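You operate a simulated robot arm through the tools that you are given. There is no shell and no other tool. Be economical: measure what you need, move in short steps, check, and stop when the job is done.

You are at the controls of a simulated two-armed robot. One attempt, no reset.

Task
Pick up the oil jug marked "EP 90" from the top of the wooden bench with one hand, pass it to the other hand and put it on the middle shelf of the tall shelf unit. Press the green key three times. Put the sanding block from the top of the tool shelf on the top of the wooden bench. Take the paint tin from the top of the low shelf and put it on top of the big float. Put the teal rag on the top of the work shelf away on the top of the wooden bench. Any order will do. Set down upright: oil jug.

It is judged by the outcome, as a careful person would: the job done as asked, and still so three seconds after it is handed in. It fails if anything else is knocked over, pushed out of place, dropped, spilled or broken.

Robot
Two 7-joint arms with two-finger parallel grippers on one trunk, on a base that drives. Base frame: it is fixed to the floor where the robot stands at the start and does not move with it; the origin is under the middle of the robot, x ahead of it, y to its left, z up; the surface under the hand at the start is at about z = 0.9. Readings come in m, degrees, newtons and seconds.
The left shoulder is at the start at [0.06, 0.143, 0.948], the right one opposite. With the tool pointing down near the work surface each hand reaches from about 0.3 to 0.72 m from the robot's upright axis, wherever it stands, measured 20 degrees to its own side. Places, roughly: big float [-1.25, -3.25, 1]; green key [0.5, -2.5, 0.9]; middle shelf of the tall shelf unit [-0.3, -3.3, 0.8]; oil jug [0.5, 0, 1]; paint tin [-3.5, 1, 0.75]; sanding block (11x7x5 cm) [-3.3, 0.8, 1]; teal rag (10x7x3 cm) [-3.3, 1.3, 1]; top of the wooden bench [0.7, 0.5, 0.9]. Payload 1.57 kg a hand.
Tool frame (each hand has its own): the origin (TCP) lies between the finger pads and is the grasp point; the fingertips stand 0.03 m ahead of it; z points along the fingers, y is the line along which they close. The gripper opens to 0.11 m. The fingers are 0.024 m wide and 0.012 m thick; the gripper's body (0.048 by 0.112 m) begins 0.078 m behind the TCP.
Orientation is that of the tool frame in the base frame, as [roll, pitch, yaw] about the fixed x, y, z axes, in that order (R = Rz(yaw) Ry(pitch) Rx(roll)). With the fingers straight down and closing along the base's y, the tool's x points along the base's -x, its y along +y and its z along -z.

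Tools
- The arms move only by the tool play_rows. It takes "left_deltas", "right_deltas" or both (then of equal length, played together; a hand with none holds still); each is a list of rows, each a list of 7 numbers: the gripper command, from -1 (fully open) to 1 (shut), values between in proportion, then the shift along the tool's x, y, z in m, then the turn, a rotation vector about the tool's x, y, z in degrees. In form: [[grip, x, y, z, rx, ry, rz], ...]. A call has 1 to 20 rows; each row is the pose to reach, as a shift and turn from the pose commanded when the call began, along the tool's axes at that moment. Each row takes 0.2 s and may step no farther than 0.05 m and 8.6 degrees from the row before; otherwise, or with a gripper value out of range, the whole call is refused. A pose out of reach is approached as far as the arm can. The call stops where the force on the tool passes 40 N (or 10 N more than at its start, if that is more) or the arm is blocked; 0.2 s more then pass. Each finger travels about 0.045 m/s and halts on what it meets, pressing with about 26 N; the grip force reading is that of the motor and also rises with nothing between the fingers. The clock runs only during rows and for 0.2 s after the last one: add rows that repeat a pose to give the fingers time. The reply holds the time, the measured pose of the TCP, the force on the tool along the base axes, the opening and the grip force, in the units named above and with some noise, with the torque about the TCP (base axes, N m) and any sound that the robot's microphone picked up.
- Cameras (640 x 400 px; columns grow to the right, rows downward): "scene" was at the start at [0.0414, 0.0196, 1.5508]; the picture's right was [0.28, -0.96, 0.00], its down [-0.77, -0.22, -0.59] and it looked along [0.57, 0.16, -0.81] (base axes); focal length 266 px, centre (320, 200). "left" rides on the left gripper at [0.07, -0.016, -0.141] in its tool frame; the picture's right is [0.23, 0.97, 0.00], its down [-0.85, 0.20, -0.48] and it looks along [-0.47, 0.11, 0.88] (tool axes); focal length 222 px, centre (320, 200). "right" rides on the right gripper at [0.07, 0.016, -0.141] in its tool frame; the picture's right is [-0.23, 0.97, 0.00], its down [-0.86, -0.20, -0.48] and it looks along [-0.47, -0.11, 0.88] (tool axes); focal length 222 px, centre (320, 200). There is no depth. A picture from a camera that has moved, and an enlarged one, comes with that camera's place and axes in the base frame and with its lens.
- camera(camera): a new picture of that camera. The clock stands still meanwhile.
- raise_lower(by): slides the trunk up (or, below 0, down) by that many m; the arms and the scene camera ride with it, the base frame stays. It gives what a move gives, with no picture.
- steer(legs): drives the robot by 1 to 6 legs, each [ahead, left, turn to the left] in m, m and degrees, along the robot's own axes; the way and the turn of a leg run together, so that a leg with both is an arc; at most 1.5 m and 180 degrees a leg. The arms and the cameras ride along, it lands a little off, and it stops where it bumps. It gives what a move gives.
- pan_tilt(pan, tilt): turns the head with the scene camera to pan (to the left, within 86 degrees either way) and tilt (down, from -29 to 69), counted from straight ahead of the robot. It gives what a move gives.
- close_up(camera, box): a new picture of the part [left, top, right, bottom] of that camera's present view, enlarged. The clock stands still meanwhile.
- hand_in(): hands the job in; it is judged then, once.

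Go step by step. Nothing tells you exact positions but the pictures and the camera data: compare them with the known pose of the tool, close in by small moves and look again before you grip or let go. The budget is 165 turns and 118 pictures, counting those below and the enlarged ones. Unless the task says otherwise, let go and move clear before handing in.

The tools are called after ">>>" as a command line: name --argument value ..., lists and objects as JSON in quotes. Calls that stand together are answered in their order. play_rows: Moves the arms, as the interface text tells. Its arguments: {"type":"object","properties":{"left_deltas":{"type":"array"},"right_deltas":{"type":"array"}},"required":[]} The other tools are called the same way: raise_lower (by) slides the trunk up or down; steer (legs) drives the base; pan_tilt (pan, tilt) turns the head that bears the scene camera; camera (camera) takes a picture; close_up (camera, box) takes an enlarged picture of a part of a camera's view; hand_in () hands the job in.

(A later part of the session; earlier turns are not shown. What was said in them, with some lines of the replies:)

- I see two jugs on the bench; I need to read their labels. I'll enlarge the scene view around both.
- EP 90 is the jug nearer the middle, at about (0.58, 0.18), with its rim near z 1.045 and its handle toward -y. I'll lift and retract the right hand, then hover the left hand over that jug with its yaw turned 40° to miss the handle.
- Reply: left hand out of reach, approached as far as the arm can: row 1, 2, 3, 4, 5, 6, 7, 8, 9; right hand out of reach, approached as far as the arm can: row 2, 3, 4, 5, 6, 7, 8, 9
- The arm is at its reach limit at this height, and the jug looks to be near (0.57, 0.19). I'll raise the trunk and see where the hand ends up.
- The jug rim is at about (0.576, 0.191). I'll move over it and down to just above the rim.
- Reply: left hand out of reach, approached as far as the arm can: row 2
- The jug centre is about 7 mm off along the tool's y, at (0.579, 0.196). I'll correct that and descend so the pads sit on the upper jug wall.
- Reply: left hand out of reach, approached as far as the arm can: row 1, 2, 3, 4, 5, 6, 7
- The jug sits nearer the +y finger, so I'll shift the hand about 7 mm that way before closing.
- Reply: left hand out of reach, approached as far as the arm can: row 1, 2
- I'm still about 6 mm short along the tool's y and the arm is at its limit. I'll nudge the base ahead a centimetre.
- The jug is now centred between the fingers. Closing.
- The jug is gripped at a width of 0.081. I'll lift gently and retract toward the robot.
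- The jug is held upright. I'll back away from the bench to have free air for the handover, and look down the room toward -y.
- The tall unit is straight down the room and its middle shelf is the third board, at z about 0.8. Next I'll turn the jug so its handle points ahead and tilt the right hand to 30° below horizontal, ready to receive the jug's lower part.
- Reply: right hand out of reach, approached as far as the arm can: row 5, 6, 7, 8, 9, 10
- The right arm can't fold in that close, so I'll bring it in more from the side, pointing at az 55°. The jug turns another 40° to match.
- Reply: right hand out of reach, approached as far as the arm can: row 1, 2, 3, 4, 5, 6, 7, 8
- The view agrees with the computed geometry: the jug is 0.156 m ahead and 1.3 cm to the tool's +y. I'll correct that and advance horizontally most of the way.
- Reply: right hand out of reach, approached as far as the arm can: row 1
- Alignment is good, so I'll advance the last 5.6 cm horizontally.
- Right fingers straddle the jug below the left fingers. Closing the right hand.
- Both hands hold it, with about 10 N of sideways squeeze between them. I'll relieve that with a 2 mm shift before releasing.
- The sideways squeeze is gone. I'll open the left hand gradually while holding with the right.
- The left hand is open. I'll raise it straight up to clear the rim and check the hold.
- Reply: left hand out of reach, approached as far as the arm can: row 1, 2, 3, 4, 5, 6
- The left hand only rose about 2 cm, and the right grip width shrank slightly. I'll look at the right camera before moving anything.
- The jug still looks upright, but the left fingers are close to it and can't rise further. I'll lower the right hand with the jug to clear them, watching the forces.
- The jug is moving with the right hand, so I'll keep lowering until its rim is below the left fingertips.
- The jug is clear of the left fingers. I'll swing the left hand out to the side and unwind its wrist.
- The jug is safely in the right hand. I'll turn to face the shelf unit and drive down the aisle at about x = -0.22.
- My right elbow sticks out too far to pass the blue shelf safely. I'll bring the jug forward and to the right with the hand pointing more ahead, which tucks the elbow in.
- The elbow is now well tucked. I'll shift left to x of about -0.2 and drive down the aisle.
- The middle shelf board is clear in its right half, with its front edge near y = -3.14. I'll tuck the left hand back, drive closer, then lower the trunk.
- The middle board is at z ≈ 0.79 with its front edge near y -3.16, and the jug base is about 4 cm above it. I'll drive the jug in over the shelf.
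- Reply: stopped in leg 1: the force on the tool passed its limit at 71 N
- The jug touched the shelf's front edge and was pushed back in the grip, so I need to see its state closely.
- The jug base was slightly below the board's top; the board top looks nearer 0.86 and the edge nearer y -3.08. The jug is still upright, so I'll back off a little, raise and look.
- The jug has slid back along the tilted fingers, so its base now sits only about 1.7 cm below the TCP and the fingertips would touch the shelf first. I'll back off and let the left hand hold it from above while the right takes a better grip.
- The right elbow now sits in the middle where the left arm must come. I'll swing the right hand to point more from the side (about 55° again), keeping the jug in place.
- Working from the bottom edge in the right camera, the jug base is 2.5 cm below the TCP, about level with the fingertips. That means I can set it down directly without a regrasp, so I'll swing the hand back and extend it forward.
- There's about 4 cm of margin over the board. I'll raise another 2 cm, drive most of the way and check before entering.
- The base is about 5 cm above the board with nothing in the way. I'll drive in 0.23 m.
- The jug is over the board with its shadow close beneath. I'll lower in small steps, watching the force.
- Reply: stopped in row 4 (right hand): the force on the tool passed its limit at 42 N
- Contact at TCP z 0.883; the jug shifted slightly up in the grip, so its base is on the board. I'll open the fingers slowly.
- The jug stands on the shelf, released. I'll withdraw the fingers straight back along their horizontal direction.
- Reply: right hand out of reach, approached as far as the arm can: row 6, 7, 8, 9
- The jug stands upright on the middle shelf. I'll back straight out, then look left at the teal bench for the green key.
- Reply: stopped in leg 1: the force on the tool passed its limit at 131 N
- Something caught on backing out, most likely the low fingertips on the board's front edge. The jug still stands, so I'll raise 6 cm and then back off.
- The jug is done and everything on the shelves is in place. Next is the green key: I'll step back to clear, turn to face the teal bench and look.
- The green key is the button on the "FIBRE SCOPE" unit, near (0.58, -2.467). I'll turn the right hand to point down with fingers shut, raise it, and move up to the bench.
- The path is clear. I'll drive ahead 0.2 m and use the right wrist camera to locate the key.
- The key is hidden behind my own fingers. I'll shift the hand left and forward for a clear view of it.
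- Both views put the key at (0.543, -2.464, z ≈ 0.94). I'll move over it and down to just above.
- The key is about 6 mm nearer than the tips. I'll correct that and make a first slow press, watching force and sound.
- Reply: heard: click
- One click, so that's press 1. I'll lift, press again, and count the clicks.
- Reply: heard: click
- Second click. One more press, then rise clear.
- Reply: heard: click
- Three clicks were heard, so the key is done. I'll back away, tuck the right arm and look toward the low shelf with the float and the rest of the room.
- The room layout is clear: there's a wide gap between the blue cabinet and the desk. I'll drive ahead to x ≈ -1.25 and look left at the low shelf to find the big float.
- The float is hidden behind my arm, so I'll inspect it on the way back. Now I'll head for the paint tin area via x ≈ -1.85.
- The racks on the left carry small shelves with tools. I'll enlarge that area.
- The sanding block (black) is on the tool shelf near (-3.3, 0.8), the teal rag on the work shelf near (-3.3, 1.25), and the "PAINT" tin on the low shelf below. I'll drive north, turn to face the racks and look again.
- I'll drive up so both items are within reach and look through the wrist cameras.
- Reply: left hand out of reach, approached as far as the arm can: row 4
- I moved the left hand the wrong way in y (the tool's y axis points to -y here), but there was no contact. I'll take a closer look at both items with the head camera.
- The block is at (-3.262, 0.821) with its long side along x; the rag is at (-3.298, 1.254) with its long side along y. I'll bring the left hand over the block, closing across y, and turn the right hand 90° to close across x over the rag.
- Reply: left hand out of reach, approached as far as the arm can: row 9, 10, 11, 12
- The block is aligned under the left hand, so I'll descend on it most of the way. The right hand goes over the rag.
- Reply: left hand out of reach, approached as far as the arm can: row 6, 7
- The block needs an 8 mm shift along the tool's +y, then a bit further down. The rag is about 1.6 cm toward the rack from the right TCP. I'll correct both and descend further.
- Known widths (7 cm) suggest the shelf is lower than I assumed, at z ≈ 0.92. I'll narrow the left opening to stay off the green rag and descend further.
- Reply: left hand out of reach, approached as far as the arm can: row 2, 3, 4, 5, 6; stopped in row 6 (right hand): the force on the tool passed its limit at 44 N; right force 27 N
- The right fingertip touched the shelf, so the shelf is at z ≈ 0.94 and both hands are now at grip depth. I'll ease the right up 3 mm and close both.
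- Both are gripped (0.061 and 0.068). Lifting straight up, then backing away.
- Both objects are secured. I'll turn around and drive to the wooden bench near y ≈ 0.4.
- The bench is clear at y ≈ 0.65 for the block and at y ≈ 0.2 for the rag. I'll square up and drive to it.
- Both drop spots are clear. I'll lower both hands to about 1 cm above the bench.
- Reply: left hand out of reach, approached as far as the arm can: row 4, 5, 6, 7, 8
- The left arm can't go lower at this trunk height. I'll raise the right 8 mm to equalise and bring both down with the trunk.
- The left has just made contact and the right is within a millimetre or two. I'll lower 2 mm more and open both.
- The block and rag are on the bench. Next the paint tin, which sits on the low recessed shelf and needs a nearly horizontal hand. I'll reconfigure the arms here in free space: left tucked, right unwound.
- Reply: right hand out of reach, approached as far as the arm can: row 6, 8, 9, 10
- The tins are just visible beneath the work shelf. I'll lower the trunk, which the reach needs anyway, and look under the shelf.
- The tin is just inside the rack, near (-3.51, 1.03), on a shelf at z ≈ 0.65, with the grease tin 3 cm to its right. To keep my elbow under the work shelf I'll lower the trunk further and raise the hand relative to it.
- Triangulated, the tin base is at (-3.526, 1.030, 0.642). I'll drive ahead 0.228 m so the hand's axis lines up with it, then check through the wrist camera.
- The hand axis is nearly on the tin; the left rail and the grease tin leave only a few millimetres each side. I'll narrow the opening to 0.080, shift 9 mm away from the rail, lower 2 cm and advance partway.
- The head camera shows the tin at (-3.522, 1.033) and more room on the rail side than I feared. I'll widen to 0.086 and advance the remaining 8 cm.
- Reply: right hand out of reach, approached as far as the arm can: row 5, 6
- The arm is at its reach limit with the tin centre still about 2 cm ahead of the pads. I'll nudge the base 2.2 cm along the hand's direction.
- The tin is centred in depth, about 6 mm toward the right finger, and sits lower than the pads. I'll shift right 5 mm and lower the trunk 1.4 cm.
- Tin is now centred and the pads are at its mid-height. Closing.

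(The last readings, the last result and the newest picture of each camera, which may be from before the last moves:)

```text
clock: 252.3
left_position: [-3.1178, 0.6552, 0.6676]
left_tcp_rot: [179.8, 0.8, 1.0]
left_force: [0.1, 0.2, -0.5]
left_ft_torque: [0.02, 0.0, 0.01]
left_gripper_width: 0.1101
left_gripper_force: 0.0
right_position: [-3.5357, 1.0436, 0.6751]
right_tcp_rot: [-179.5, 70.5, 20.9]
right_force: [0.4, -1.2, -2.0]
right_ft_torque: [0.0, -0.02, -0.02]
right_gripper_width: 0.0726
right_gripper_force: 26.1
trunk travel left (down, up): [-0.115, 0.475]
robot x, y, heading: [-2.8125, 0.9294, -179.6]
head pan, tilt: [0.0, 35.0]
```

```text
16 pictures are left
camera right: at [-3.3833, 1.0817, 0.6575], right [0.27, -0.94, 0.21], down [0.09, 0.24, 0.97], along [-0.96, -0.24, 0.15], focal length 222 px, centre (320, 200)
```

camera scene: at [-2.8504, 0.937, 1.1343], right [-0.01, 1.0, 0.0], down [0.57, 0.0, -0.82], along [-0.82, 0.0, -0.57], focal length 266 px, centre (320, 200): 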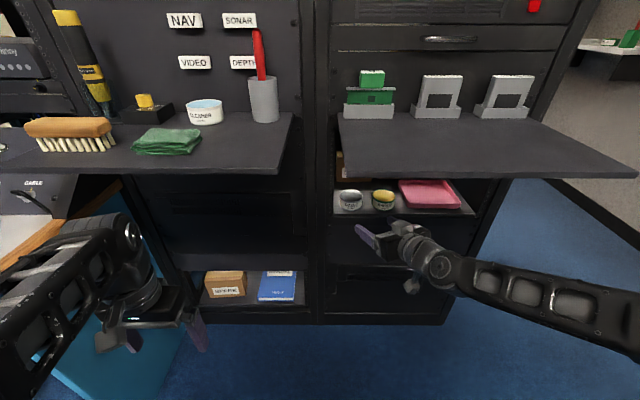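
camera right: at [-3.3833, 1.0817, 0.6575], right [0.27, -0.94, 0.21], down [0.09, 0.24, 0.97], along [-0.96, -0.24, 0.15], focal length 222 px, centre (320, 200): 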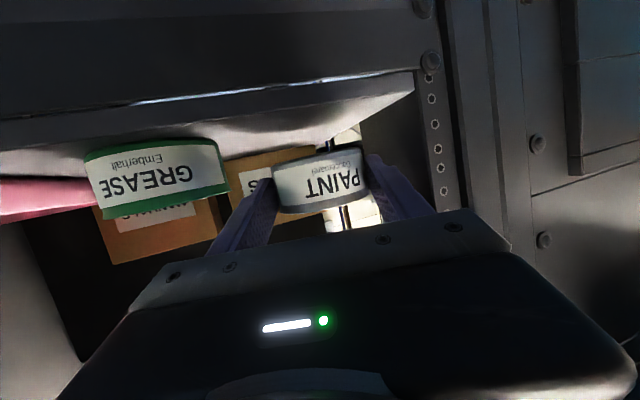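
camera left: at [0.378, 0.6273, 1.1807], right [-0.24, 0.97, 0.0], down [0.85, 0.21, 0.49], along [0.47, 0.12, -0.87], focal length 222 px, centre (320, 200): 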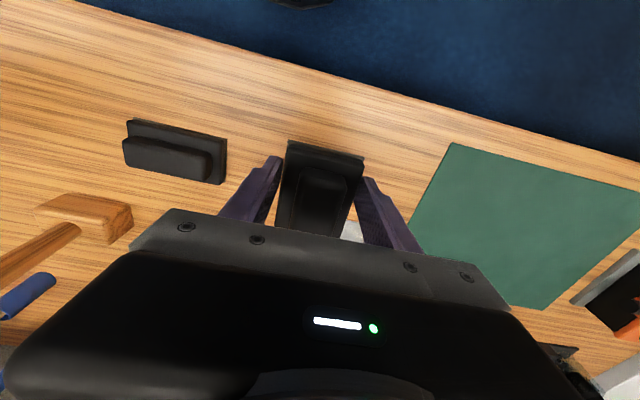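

The tin is lifted. I'll withdraw along the hand's direction, then back away from the rack.

>>> steer --legs '[[-0.131, -0.05, 0], [-0.45, 0, 0]]'

>>> raise_lower --by 0.4

>>> camera --camera "scene"

```text
clock: 256.0
left_position: [-2.5332, 0.7092, 0.6674]
left_tcp_rot: [179.8, 0.8, 0.6]
left_force: [-0.3, -0.6, -0.5]
left_ft_torque: [-0.01, 0.04, -0.01]
left_gripper_width: 0.1099
left_gripper_force: 0.2
right_position: [-2.9499, 1.0994, 0.6762]
right_tcp_rot: [-179.6, 70.6, 20.5]
right_force: [0.6, -0.6, -1.5]
right_ft_torque: [-0.01, -0.04, 0.01]
right_gripper_width: 0.072
right_gripper_force: 26.2
trunk travel left (down, up): [-0.115, 0.475]
robot x, y, heading: [-2.2309, 0.9842, 180.0]
head pan, tilt: [0.0, 35.0]
```

```text
clock: 259.9
left_position: [-2.5333, 0.7095, 1.069]
left_tcp_rot: [179.8, 0.8, 0.5]
left_force: [0.0, -0.3, -0.4]
left_ft_torque: [0.01, -0.01, 0.0]
left_gripper_width: 0.1103
left_gripper_force: 0.0
right_position: [-2.9497, 1.1004, 1.0756]
right_tcp_rot: [-179.5, 70.4, 20.4]
right_force: [0.0, -0.3, -1.7]
right_ft_torque: [-0.01, -0.04, 0.04]
right_gripper_width: 0.0722
right_gripper_force: 25.7
trunk travel left (down, up): [-0.515, 0.075]
robot x, y, heading: [-2.2302, 0.9885, 180.0]
head pan, tilt: [0.0, 35.0]
```

```text
15 pictures are left
camera scene: at [-2.2864, 0.9834, 1.5452], right [0.0, 1.0, 0.0], down [0.57, 0.0, -0.82], along [-0.82, 0.0, -0.57], focal length 266 px, centre (320, 200)
```

scene: 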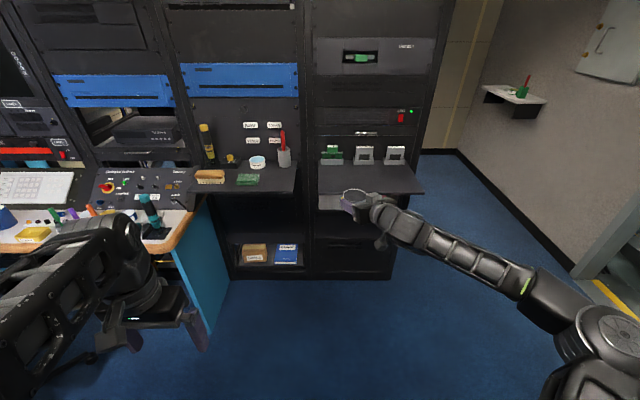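

The tin is secure. I'll draw the right hand in a bit, turn south and drive to the low shelf by the door.

>>> play_rows --right_deltas '[[1, 0.008, 0.009, -0.022, 0, 0, 0], [1, 0.016, 0.018, -0.044, 0, 0, 0], [1, 0.024, 0.027, -0.067, 0, 0, 0], [1, 0.032, 0.036, -0.09, 0, 0, 0], [1, 0.04, 0.045, -0.112, 0, 0, 0], [1, 0.0465, 0.053, -0.132, 0, 0, 0], [1, 0.0465, 0.053, -0.132, 0, 0, 0]]'

>>> steer --legs '[[0, 0, 90], [1.2, 0.38, 0], [1.0, 0, 0], [0.75, 0.3, 0]]'

>>> pan_tilt --pan 15 --tilt 30

>>> camera --camera "scene"

```text
clock: 261.4
left_position: [-2.5337, 0.7101, 1.0674]
left_tcp_rot: [179.8, 0.7, 0.6]
left_force: [0.0, 0.4, -0.6]
left_ft_torque: [0.01, 0.0, -0.01]
left_gripper_width: 0.1101
left_gripper_force: 0.0
right_position: [-2.7991, 1.0966, 1.0748]
right_tcp_rot: [-179.4, 70.6, 20.6]
right_force: [-0.8, 0.4, -2.2]
right_ft_torque: [0.03, -0.03, -0.07]
right_gripper_width: 0.072
right_gripper_force: 26.5
trunk travel left (down, up): [-0.515, 0.075]
robot x, y, heading: [-2.2274, 0.9824, 180.1]
head pan, tilt: [0.0, 35.0]
```

```text
clock: 280.1
left_position: [-1.3436, -2.2531, 1.0675]
left_tcp_rot: [179.8, 0.8, 89.8]
left_force: [-1.3, -0.1, 0.9]
left_ft_torque: [-0.01, -0.03, -0.01]
left_gripper_width: 0.1098
left_gripper_force: 0.0
right_position: [-1.7364, -2.5127, 1.0746]
right_tcp_rot: [-179.5, 70.5, 109.7]
right_force: [-0.3, -0.2, -2.1]
right_ft_torque: [0.03, -0.01, 0.03]
right_gripper_width: 0.0721
right_gripper_force: 26.0
trunk travel left (down, up): [-0.515, 0.075]
robot x, y, heading: [-1.6128, -1.9456, -90.9]
head pan, tilt: [0.0, 35.0]
```

```text
clock: 280.9
left_position: [-1.3434, -2.2521, 1.0669]
left_tcp_rot: [179.8, 0.8, 89.8]
left_force: [-0.8, -0.1, -0.1]
left_ft_torque: [-0.02, -0.04, -0.01]
left_gripper_width: 0.1101
left_gripper_force: 0.1
right_position: [-1.7363, -2.5131, 1.0743]
right_tcp_rot: [-179.5, 70.6, 109.7]
right_force: [0.7, 0.2, -2.2]
right_ft_torque: [0.01, 0.01, -0.01]
right_gripper_width: 0.072
right_gripper_force: 26.3
trunk travel left (down, up): [-0.515, 0.075]
robot x, y, heading: [-1.6146, -1.9445, -90.8]
head pan, tilt: [15.0, 30.0]
```

```text
14 pictures are left
camera scene: at [-1.5905, -2.002, 1.5531], right [-0.97, -0.24, 0.0], down [-0.12, 0.49, -0.87], along [0.21, -0.84, -0.5], focal length 266 px, centre (320, 200)
```

scene: 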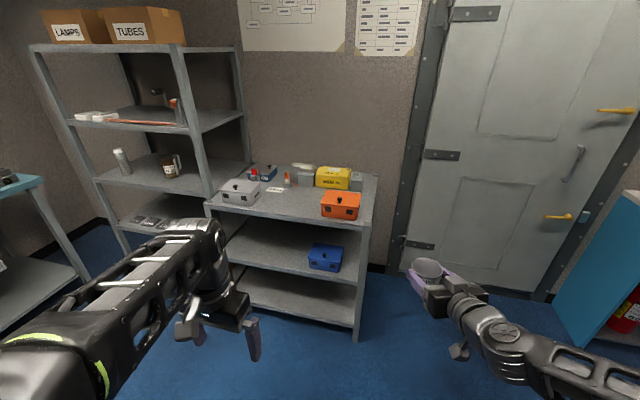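

>>> close_up --camera "scene" --box '[200, 150, 390, 280]'

```text
3.08 times, centred on (295, 215) of scene
camera zoom: at [-1.5905, -2.002, 1.5531], right [-0.97, -0.24, 0.0], down [-0.12, 0.49, -0.87], along [0.21, -0.84, -0.5], focal length 818 px, centre (397, 154)
```

zoom: 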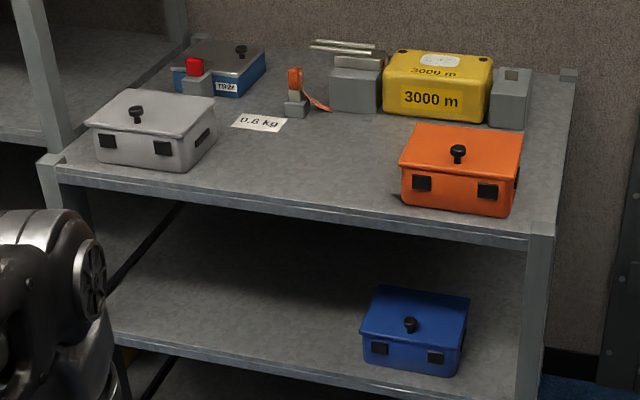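

The big float is the yellow "3000 m" block, its top centre near (-1.33, -3.35) at z ≈ 0.95. I'll raise the trunk, extend the hand at the right relative height, and approach partway.

>>> raise_lower --by 0.07

>>> play_rows --right_deltas '[[1, 0.008, -0.007, 0.023, 0, 0, 0], [1, 0.017, -0.0145, 0.047, 0, 0, 0], [1, 0.0255, -0.022, 0.07, 0, 0, 0], [1, 0.034, -0.029, 0.094, 0, 0, 0], [1, 0.042, -0.036, 0.117, 0, 0, 0], [1, 0.05, -0.043, 0.14, 0, 0, 0], [1, 0.059, -0.05, 0.164, 0, 0, 0], [1, 0.0675, -0.0578, 0.1875, 0, 0, 0], [1, 0.0675, -0.0578, 0.1875, 0, 0, 0]]'

>>> steer --legs '[[0.3, 0.4, 0]]'

>>> pan_tilt --pan 0 --tilt 40

>>> camera --camera "scene"

```text
clock: 282.0
left_position: [-1.3422, -2.2534, 1.1373]
left_tcp_rot: [179.8, 0.7, 89.8]
left_force: [-0.5, -0.5, -0.2]
left_ft_torque: [-0.01, -0.02, 0.02]
left_gripper_width: 0.1098
left_gripper_force: 0.0
right_position: [-1.7366, -2.5125, 1.1452]
right_tcp_rot: [-179.5, 70.6, 109.8]
right_force: [0.5, 0.6, -1.6]
right_ft_torque: [0.04, 0.0, 0.03]
right_gripper_width: 0.072
right_gripper_force: 26.1
trunk travel left (down, up): [-0.585, 0.005]
robot x, y, heading: [-1.6174, -1.9406, -90.7]
head pan, tilt: [15.0, 30.0]
```

```text
clock: 284.0
left_position: [-1.343, -2.2526, 1.138]
left_tcp_rot: [179.8, 0.9, 89.8]
left_force: [0.5, 0.2, -0.1]
left_ft_torque: [-0.06, 0.01, 0.02]
left_gripper_width: 0.1098
left_gripper_force: 0.2
right_position: [-1.7413, -2.6748, 1.0182]
right_tcp_rot: [-179.6, 70.5, 109.7]
right_force: [0.0, -0.8, -1.5]
right_ft_torque: [0.06, 0.01, -0.04]
right_gripper_width: 0.0719
right_gripper_force: 26.1
trunk travel left (down, up): [-0.585, 0.005]
robot x, y, heading: [-1.6125, -1.9457, -90.9]
head pan, tilt: [15.0, 30.0]
```

```text
clock: 286.9
left_position: [-0.9498, -2.5549, 1.1373]
left_tcp_rot: [179.9, 0.7, 89.6]
left_force: [-0.3, 0.2, -0.8]
left_ft_torque: [-0.01, 0.03, -0.02]
left_gripper_width: 0.1102
left_gripper_force: 0.1
right_position: [-1.3494, -2.9766, 1.0182]
right_tcp_rot: [-179.4, 70.6, 109.5]
right_force: [-0.3, 0.5, -2.6]
right_ft_torque: [0.04, 0.05, -0.04]
right_gripper_width: 0.0718
right_gripper_force: 26.4
trunk travel left (down, up): [-0.585, 0.005]
robot x, y, heading: [-1.2172, -2.2459, -90.8]
head pan, tilt: [15.0, 30.0]
```

```text
clock: 287.7
left_position: [-0.9502, -2.5561, 1.138]
left_tcp_rot: [179.8, 0.8, 89.4]
left_force: [-0.7, -0.3, -0.4]
left_ft_torque: [0.0, -0.01, -0.03]
left_gripper_width: 0.11
left_gripper_force: 0.1
right_position: [-1.3508, -2.9759, 1.0176]
right_tcp_rot: [-179.4, 70.6, 109.4]
right_force: [0.3, -0.7, -1.7]
right_ft_torque: [0.01, 0.03, 0.02]
right_gripper_width: 0.0721
right_gripper_force: 25.9
trunk travel left (down, up): [-0.585, 0.005]
robot x, y, heading: [-1.218, -2.2482, -91.1]
head pan, tilt: [0.0, 40.0]
```

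```text
12 pictures are left
camera scene: at [-1.2194, -2.3013, 1.6078], right [-1.0, 0.02, 0.0], down [0.01, 0.64, -0.77], along [-0.01, -0.77, -0.64], focal length 266 px, centre (320, 200)
```

scene: 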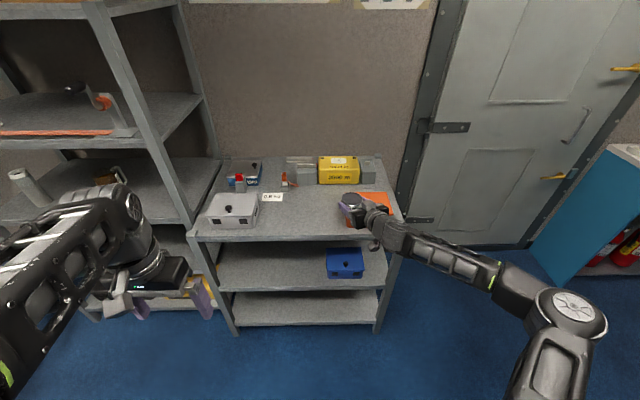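

The float's top centre triangulates to (-1.324, -3.36), z ≈ 0.956. The tin base is about 4 cm higher, so I'll drive in over it.

>>> steer --legs '[[0.18, 0.034, 0], [0.19, 0, 0]]'

>>> close_up --camera "scene" --box '[240, 130, 432, 250]'

>>> camera --camera "right"

```text
clock: 290.4
left_position: [-0.9239, -2.9284, 1.1378]
left_tcp_rot: [179.8, 0.8, 89.5]
left_force: [-0.6, -0.6, 1.0]
left_ft_torque: [0.02, 0.01, 0.0]
left_gripper_width: 0.1101
left_gripper_force: 0.0
right_position: [-1.3229, -3.349, 1.0176]
right_tcp_rot: [-179.6, 70.6, 109.4]
right_force: [-0.1, -0.5, -2.4]
right_ft_torque: [0.04, 0.0, 0.03]
right_gripper_width: 0.072
right_gripper_force: 25.6
trunk travel left (down, up): [-0.585, 0.005]
robot x, y, heading: [-1.1953, -2.6173, -91.1]
head pan, tilt: [0.0, 40.0]
```

```text
3.33 times, centred on (336, 190) of scene
camera zoom: at [-1.193, -2.6747, 1.6076], right [-1.0, 0.02, 0.0], down [0.01, 0.64, -0.77], along [-0.01, -0.77, -0.64], focal length 886 px, centre (267, 233)
```

zoom: 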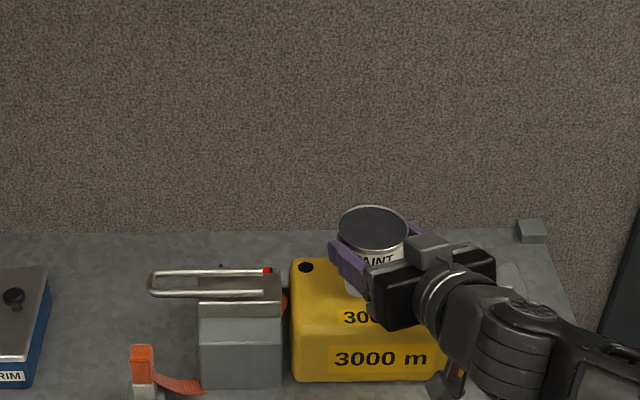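

```text
10 pictures are left
camera right: at [-1.3581, -3.1966, 0.9991], right [0.95, 0.25, 0.21], down [-0.24, 0.09, 0.97], along [0.22, -0.97, 0.15], focal length 222 px, centre (320, 200)
```

right: 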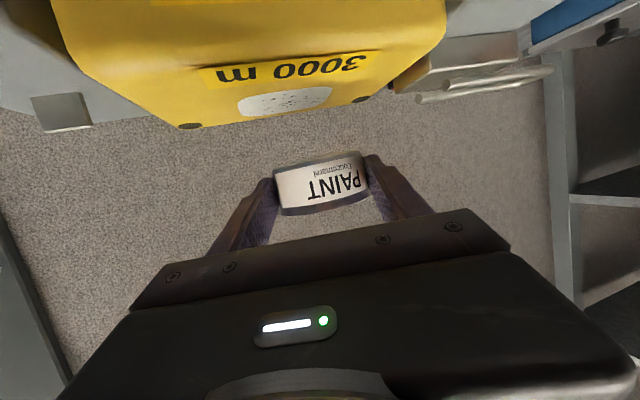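

The tin is right above the white pad on the float. Lowering with the trunk.

>>> raise_lower --by -0.03

>>> camera --camera "right"

```text
clock: 291.1
left_position: [-0.9224, -2.9269, 1.1075]
left_tcp_rot: [179.8, 0.7, 89.5]
left_force: [0.0, -0.1, 0.5]
left_ft_torque: [0.01, 0.0, 0.0]
left_gripper_width: 0.11
left_gripper_force: 0.0
right_position: [-1.3235, -3.3486, 0.9889]
right_tcp_rot: [-179.5, 70.6, 109.5]
right_force: [-0.2, -0.1, -2.1]
right_ft_torque: [0.02, -0.01, -0.01]
right_gripper_width: 0.0718
right_gripper_force: 26.0
trunk travel left (down, up): [-0.555, 0.035]
robot x, y, heading: [-1.1961, -2.6168, -91.3]
head pan, tilt: [0.0, 40.0]
```

```text
9 pictures are left
camera right: at [-1.358, -3.1955, 0.9698], right [0.95, 0.25, 0.21], down [-0.24, 0.09, 0.97], along [0.22, -0.96, 0.15], focal length 222 px, centre (320, 200)
```

right: 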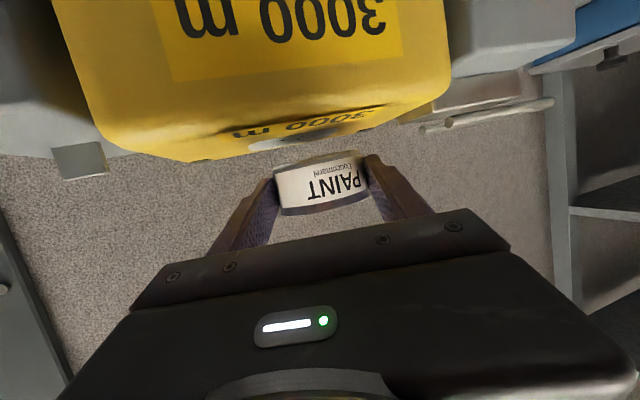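

About 1 cm remains. I'll lower in small steps, watching the force.

>>> raise_lower --by -0.008

>>> raise_lower --by -0.003

>>> raise_lower --by -0.003

```text
clock: 291.7
left_position: [-0.9229, -2.9266, 1.0991]
left_tcp_rot: [179.7, 0.9, 89.6]
left_force: [0.2, -0.7, -0.7]
left_ft_torque: [0.0, 0.0, -0.01]
left_gripper_width: 0.11
left_gripper_force: 0.2
right_position: [-1.3226, -3.3478, 0.9803]
right_tcp_rot: [-179.6, 70.5, 109.6]
right_force: [-0.3, -0.5, -2.5]
right_ft_torque: [0.06, 0.0, -0.02]
right_gripper_width: 0.0717
right_gripper_force: 25.4
trunk travel left (down, up): [-0.547, 0.043]
robot x, y, heading: [-1.1938, -2.616, -91.1]
head pan, tilt: [0.0, 40.0]
```

```text
clock: 292.2
left_position: [-0.9242, -2.9279, 1.0971]
left_tcp_rot: [179.7, 0.7, 89.6]
left_force: [-0.4, 0.0, 0.0]
left_ft_torque: [0.02, 0.03, -0.01]
left_gripper_width: 0.1104
left_gripper_force: 0.1
right_position: [-1.3222, -3.3492, 0.9759]
right_tcp_rot: [-179.5, 70.6, 109.4]
right_force: [-0.1, -0.5, -1.7]
right_ft_torque: [0.03, 0.04, 0.03]
right_gripper_width: 0.0718
right_gripper_force: 25.5
trunk travel left (down, up): [-0.544, 0.046]
robot x, y, heading: [-1.1949, -2.6172, -91.5]
head pan, tilt: [0.0, 40.0]
```

```text
clock: 292.7
left_position: [-0.9228, -2.9266, 1.0938]
left_tcp_rot: [179.8, 0.7, 89.6]
left_force: [0.0, 0.2, 0.2]
left_ft_torque: [-0.03, -0.03, -0.03]
left_gripper_width: 0.11
left_gripper_force: 0.1
right_position: [-1.3233, -3.3481, 0.9743]
right_tcp_rot: [-179.5, 70.5, 109.6]
right_force: [0.0, -0.3, -2.0]
right_ft_torque: [-0.01, 0.03, 0.0]
right_gripper_width: 0.0716
right_gripper_force: 25.8
trunk travel left (down, up): [-0.541, 0.049]
robot x, y, heading: [-1.192, -2.6157, -91.1]
head pan, tilt: [0.0, 40.0]
```

>>> raise_lower --by -0.004

>>> raise_lower --by -0.004

>>> close_up --camera "right" --box '[200, 90, 440, 240]'

```text
clock: 293.2
left_position: [-0.9228, -2.9265, 1.0907]
left_tcp_rot: [179.7, 0.9, 89.6]
left_force: [-0.1, -0.8, 0.6]
left_ft_torque: [0.01, 0.02, 0.01]
left_gripper_width: 0.1104
left_gripper_force: 0.1
right_position: [-1.3231, -3.3488, 0.9699]
right_tcp_rot: [-179.5, 70.5, 109.5]
right_force: [-0.4, 0.7, -2.2]
right_ft_torque: [0.0, 0.03, 0.01]
right_gripper_width: 0.0719
right_gripper_force: 26.2
trunk travel left (down, up): [-0.537, 0.053]
robot x, y, heading: [-1.1962, -2.6143, -91.2]
head pan, tilt: [0.0, 40.0]
```

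```text
clock: 293.8
left_position: [-0.9239, -2.9263, 1.0852]
left_tcp_rot: [179.8, 0.9, 89.6]
left_force: [-0.6, 0.0, 0.0]
left_ft_torque: [-0.02, 0.03, -0.01]
left_gripper_width: 0.1104
left_gripper_force: 0.0
right_position: [-1.324, -3.3481, 0.9683]
right_tcp_rot: [-179.3, 70.8, 109.7]
right_force: [-2.5, -2.1, 11.2]
right_ft_torque: [0.07, -0.25, 0.03]
right_gripper_width: 0.072
right_gripper_force: 26.1
trunk travel left (down, up): [-0.533, 0.057]
robot x, y, heading: [-1.1931, -2.616, -91.0]
head pan, tilt: [0.0, 40.0]
```

```text
2.67 times, centred on (320, 165) of right
camera zoom: at [-1.3582, -3.1956, 0.9501], right [0.95, 0.25, 0.21], down [-0.24, 0.1, 0.97], along [0.22, -0.96, 0.15], focal length 592 px, centre (320, 293)
```

zoom: 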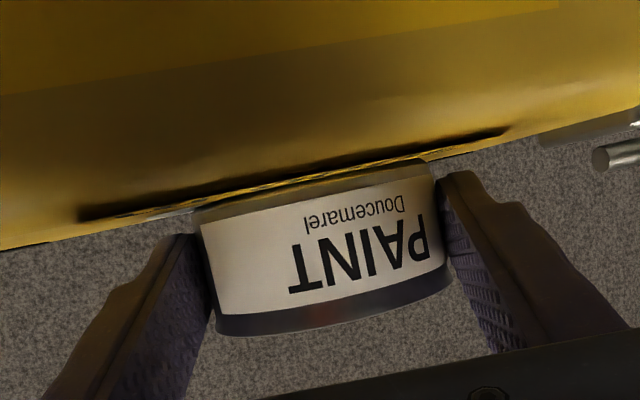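

The tin is resting on the float, with the force up to +11 N. Opening slowly.

>>> play_rows --right_deltas '[[0.2, 0, 0, 0, 0, 0, 0], [0, 0, 0, 0, 0, 0, 0], [-0.4, 0, 0, 0, 0, 0, 0], [-0.9, 0, 0, 0, 0, 0, 0], [-0.9, 0, 0, 0, 0, 0, 0]]'

>>> play_rows --right_deltas '[[-0.9, 0.004, 0, -0.014, 0, 0, 0], [-0.9, 0.008, 0, -0.03, 0, 0, 0], [-0.9, 0.015, 0, -0.05, 0, 0, 0], [-0.9, 0.022, 0, -0.07, 0, 0, 0], [-0.9, 0.029, 0, -0.09, 0, 0, 0], [-0.9, 0.035, 0, -0.11, 0, 0, 0], [-0.9, 0.035, 0, -0.11, 0, 0, 0]]'

>>> close_up --camera "scene" --box '[240, 130, 432, 250]'

```text
clock: 295.0
left_position: [-0.9225, -2.9265, 1.0868]
left_tcp_rot: [179.7, 0.9, 89.5]
left_force: [-0.7, 0.2, 1.1]
left_ft_torque: [-0.01, -0.01, 0.01]
left_gripper_width: 0.1098
left_gripper_force: 0.0
right_position: [-1.323, -3.348, 0.965]
right_tcp_rot: [-179.6, 70.5, 109.4]
right_force: [-2.3, 0.0, 2.5]
right_ft_torque: [-0.01, -0.18, 0.0]
right_gripper_width: 0.1035
right_gripper_force: 0.1
trunk travel left (down, up): [-0.533, 0.057]
robot x, y, heading: [-1.194, -2.6178, -90.9]
head pan, tilt: [0.0, 40.0]
```

```text
clock: 296.6
left_position: [-0.9238, -2.9275, 1.0857]
left_tcp_rot: [179.8, 0.8, 89.6]
left_force: [0.0, -0.3, 0.3]
left_ft_torque: [0.0, -0.02, 0.01]
left_gripper_width: 0.1099
left_gripper_force: 0.0
right_position: [-1.3604, -3.2399, 0.9693]
right_tcp_rot: [-179.5, 70.4, 109.5]
right_force: [1.0, 0.5, 0.2]
right_ft_torque: [0.0, 0.02, 0.01]
right_gripper_width: 0.1046
right_gripper_force: 0.0
trunk travel left (down, up): [-0.533, 0.057]
robot x, y, heading: [-1.193, -2.6122, -91.3]
head pan, tilt: [0.0, 40.0]
```

```text
3.33 times, centred on (336, 190) of scene
camera zoom: at [-1.1929, -2.673, 1.5557], right [-1.0, 0.02, 0.0], down [0.01, 0.64, -0.77], along [-0.01, -0.77, -0.64], focal length 886 px, centre (267, 233)
```

zoom: 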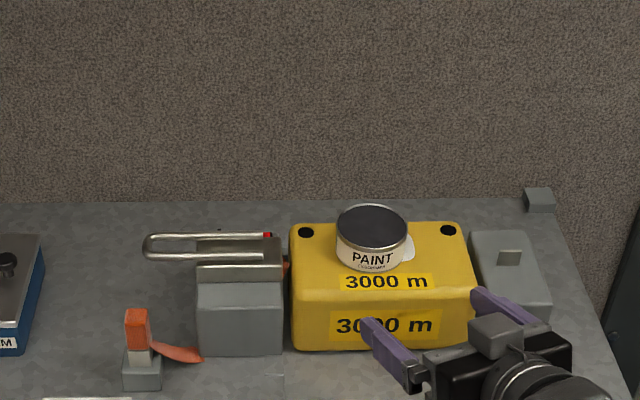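

The tin stands squarely on the big float. I'll raise, back away and do a final check.

>>> raise_lower --by 0.05

>>> steer --legs '[[-0.45, 0, 0]]'

>>> camera --camera "scene"

```text
clock: 297.5
left_position: [-0.9237, -2.9272, 1.1352]
left_tcp_rot: [179.8, 0.8, 89.6]
left_force: [-0.4, -0.8, 0.4]
left_ft_torque: [-0.03, -0.01, 0.01]
left_gripper_width: 0.1099
left_gripper_force: 0.1
right_position: [-1.3607, -3.2393, 1.019]
right_tcp_rot: [-179.5, 70.5, 109.4]
right_force: [0.9, 0.0, -1.3]
right_ft_torque: [0.0, 0.0, -0.01]
right_gripper_width: 0.1043
right_gripper_force: 0.1
trunk travel left (down, up): [-0.583, 0.007]
robot x, y, heading: [-1.1933, -2.6194, -91.0]
head pan, tilt: [0.0, 40.0]
```

```text
clock: 300.2
left_position: [-0.9136, -2.4702, 1.1365]
left_tcp_rot: [179.8, 0.8, 89.7]
left_force: [0.3, 0.6, 0.4]
left_ft_torque: [-0.05, -0.03, 0.02]
left_gripper_width: 0.11
left_gripper_force: 0.0
right_position: [-1.3496, -2.7827, 1.0202]
right_tcp_rot: [-179.4, 70.5, 109.7]
right_force: [0.7, 1.1, -0.1]
right_ft_torque: [0.0, 0.0, 0.0]
right_gripper_width: 0.1046
right_gripper_force: 0.0
trunk travel left (down, up): [-0.583, 0.007]
robot x, y, heading: [-1.1849, -2.158, -91.1]
head pan, tilt: [0.0, 40.0]
```

```text
6 pictures are left
camera scene: at [-1.1847, -2.2156, 1.6058], right [-1.0, 0.02, 0.0], down [0.01, 0.64, -0.77], along [-0.01, -0.77, -0.64], focal length 266 px, centre (320, 200)
```

scene: 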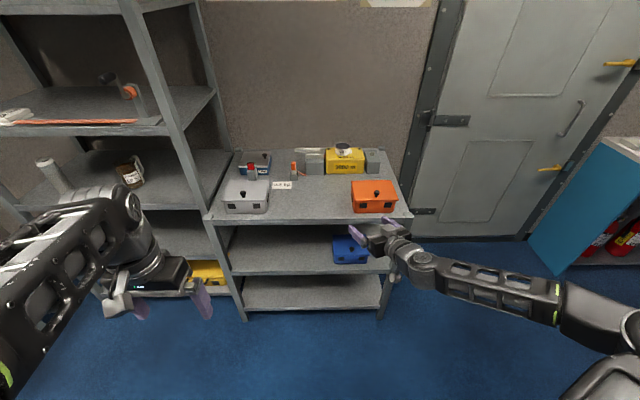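

The tin is on the float, the jug is upright on the middle shelf, and both hands are empty and clear of everything. The key was pressed three times, and the block and rag are on the bench. Handing in.

>>> hand_in

```text
The job is handed in.
```

I finished all five tasks and handed the job in:

- **Oil jug:** "EP 90" was passed from the left hand to the right and stands upright on the middle shelf. On the first approach it bumped the shelf's front edge and slid back in the grip. It stayed upright and I saw no spill.
- **Green key:** pressed three times, with a click heard each time.
- **Sanding block and teal rag:** both are on the wooden bench.
- **Paint tin:** on top of the big float, which I took to be the yellow "3000 m" block.

While I was backing out after setting the jug down, the right hand caught on the shelf's front edge and the force peaked at 131 N. Nothing on the shelves moved in the pictures afterwards.
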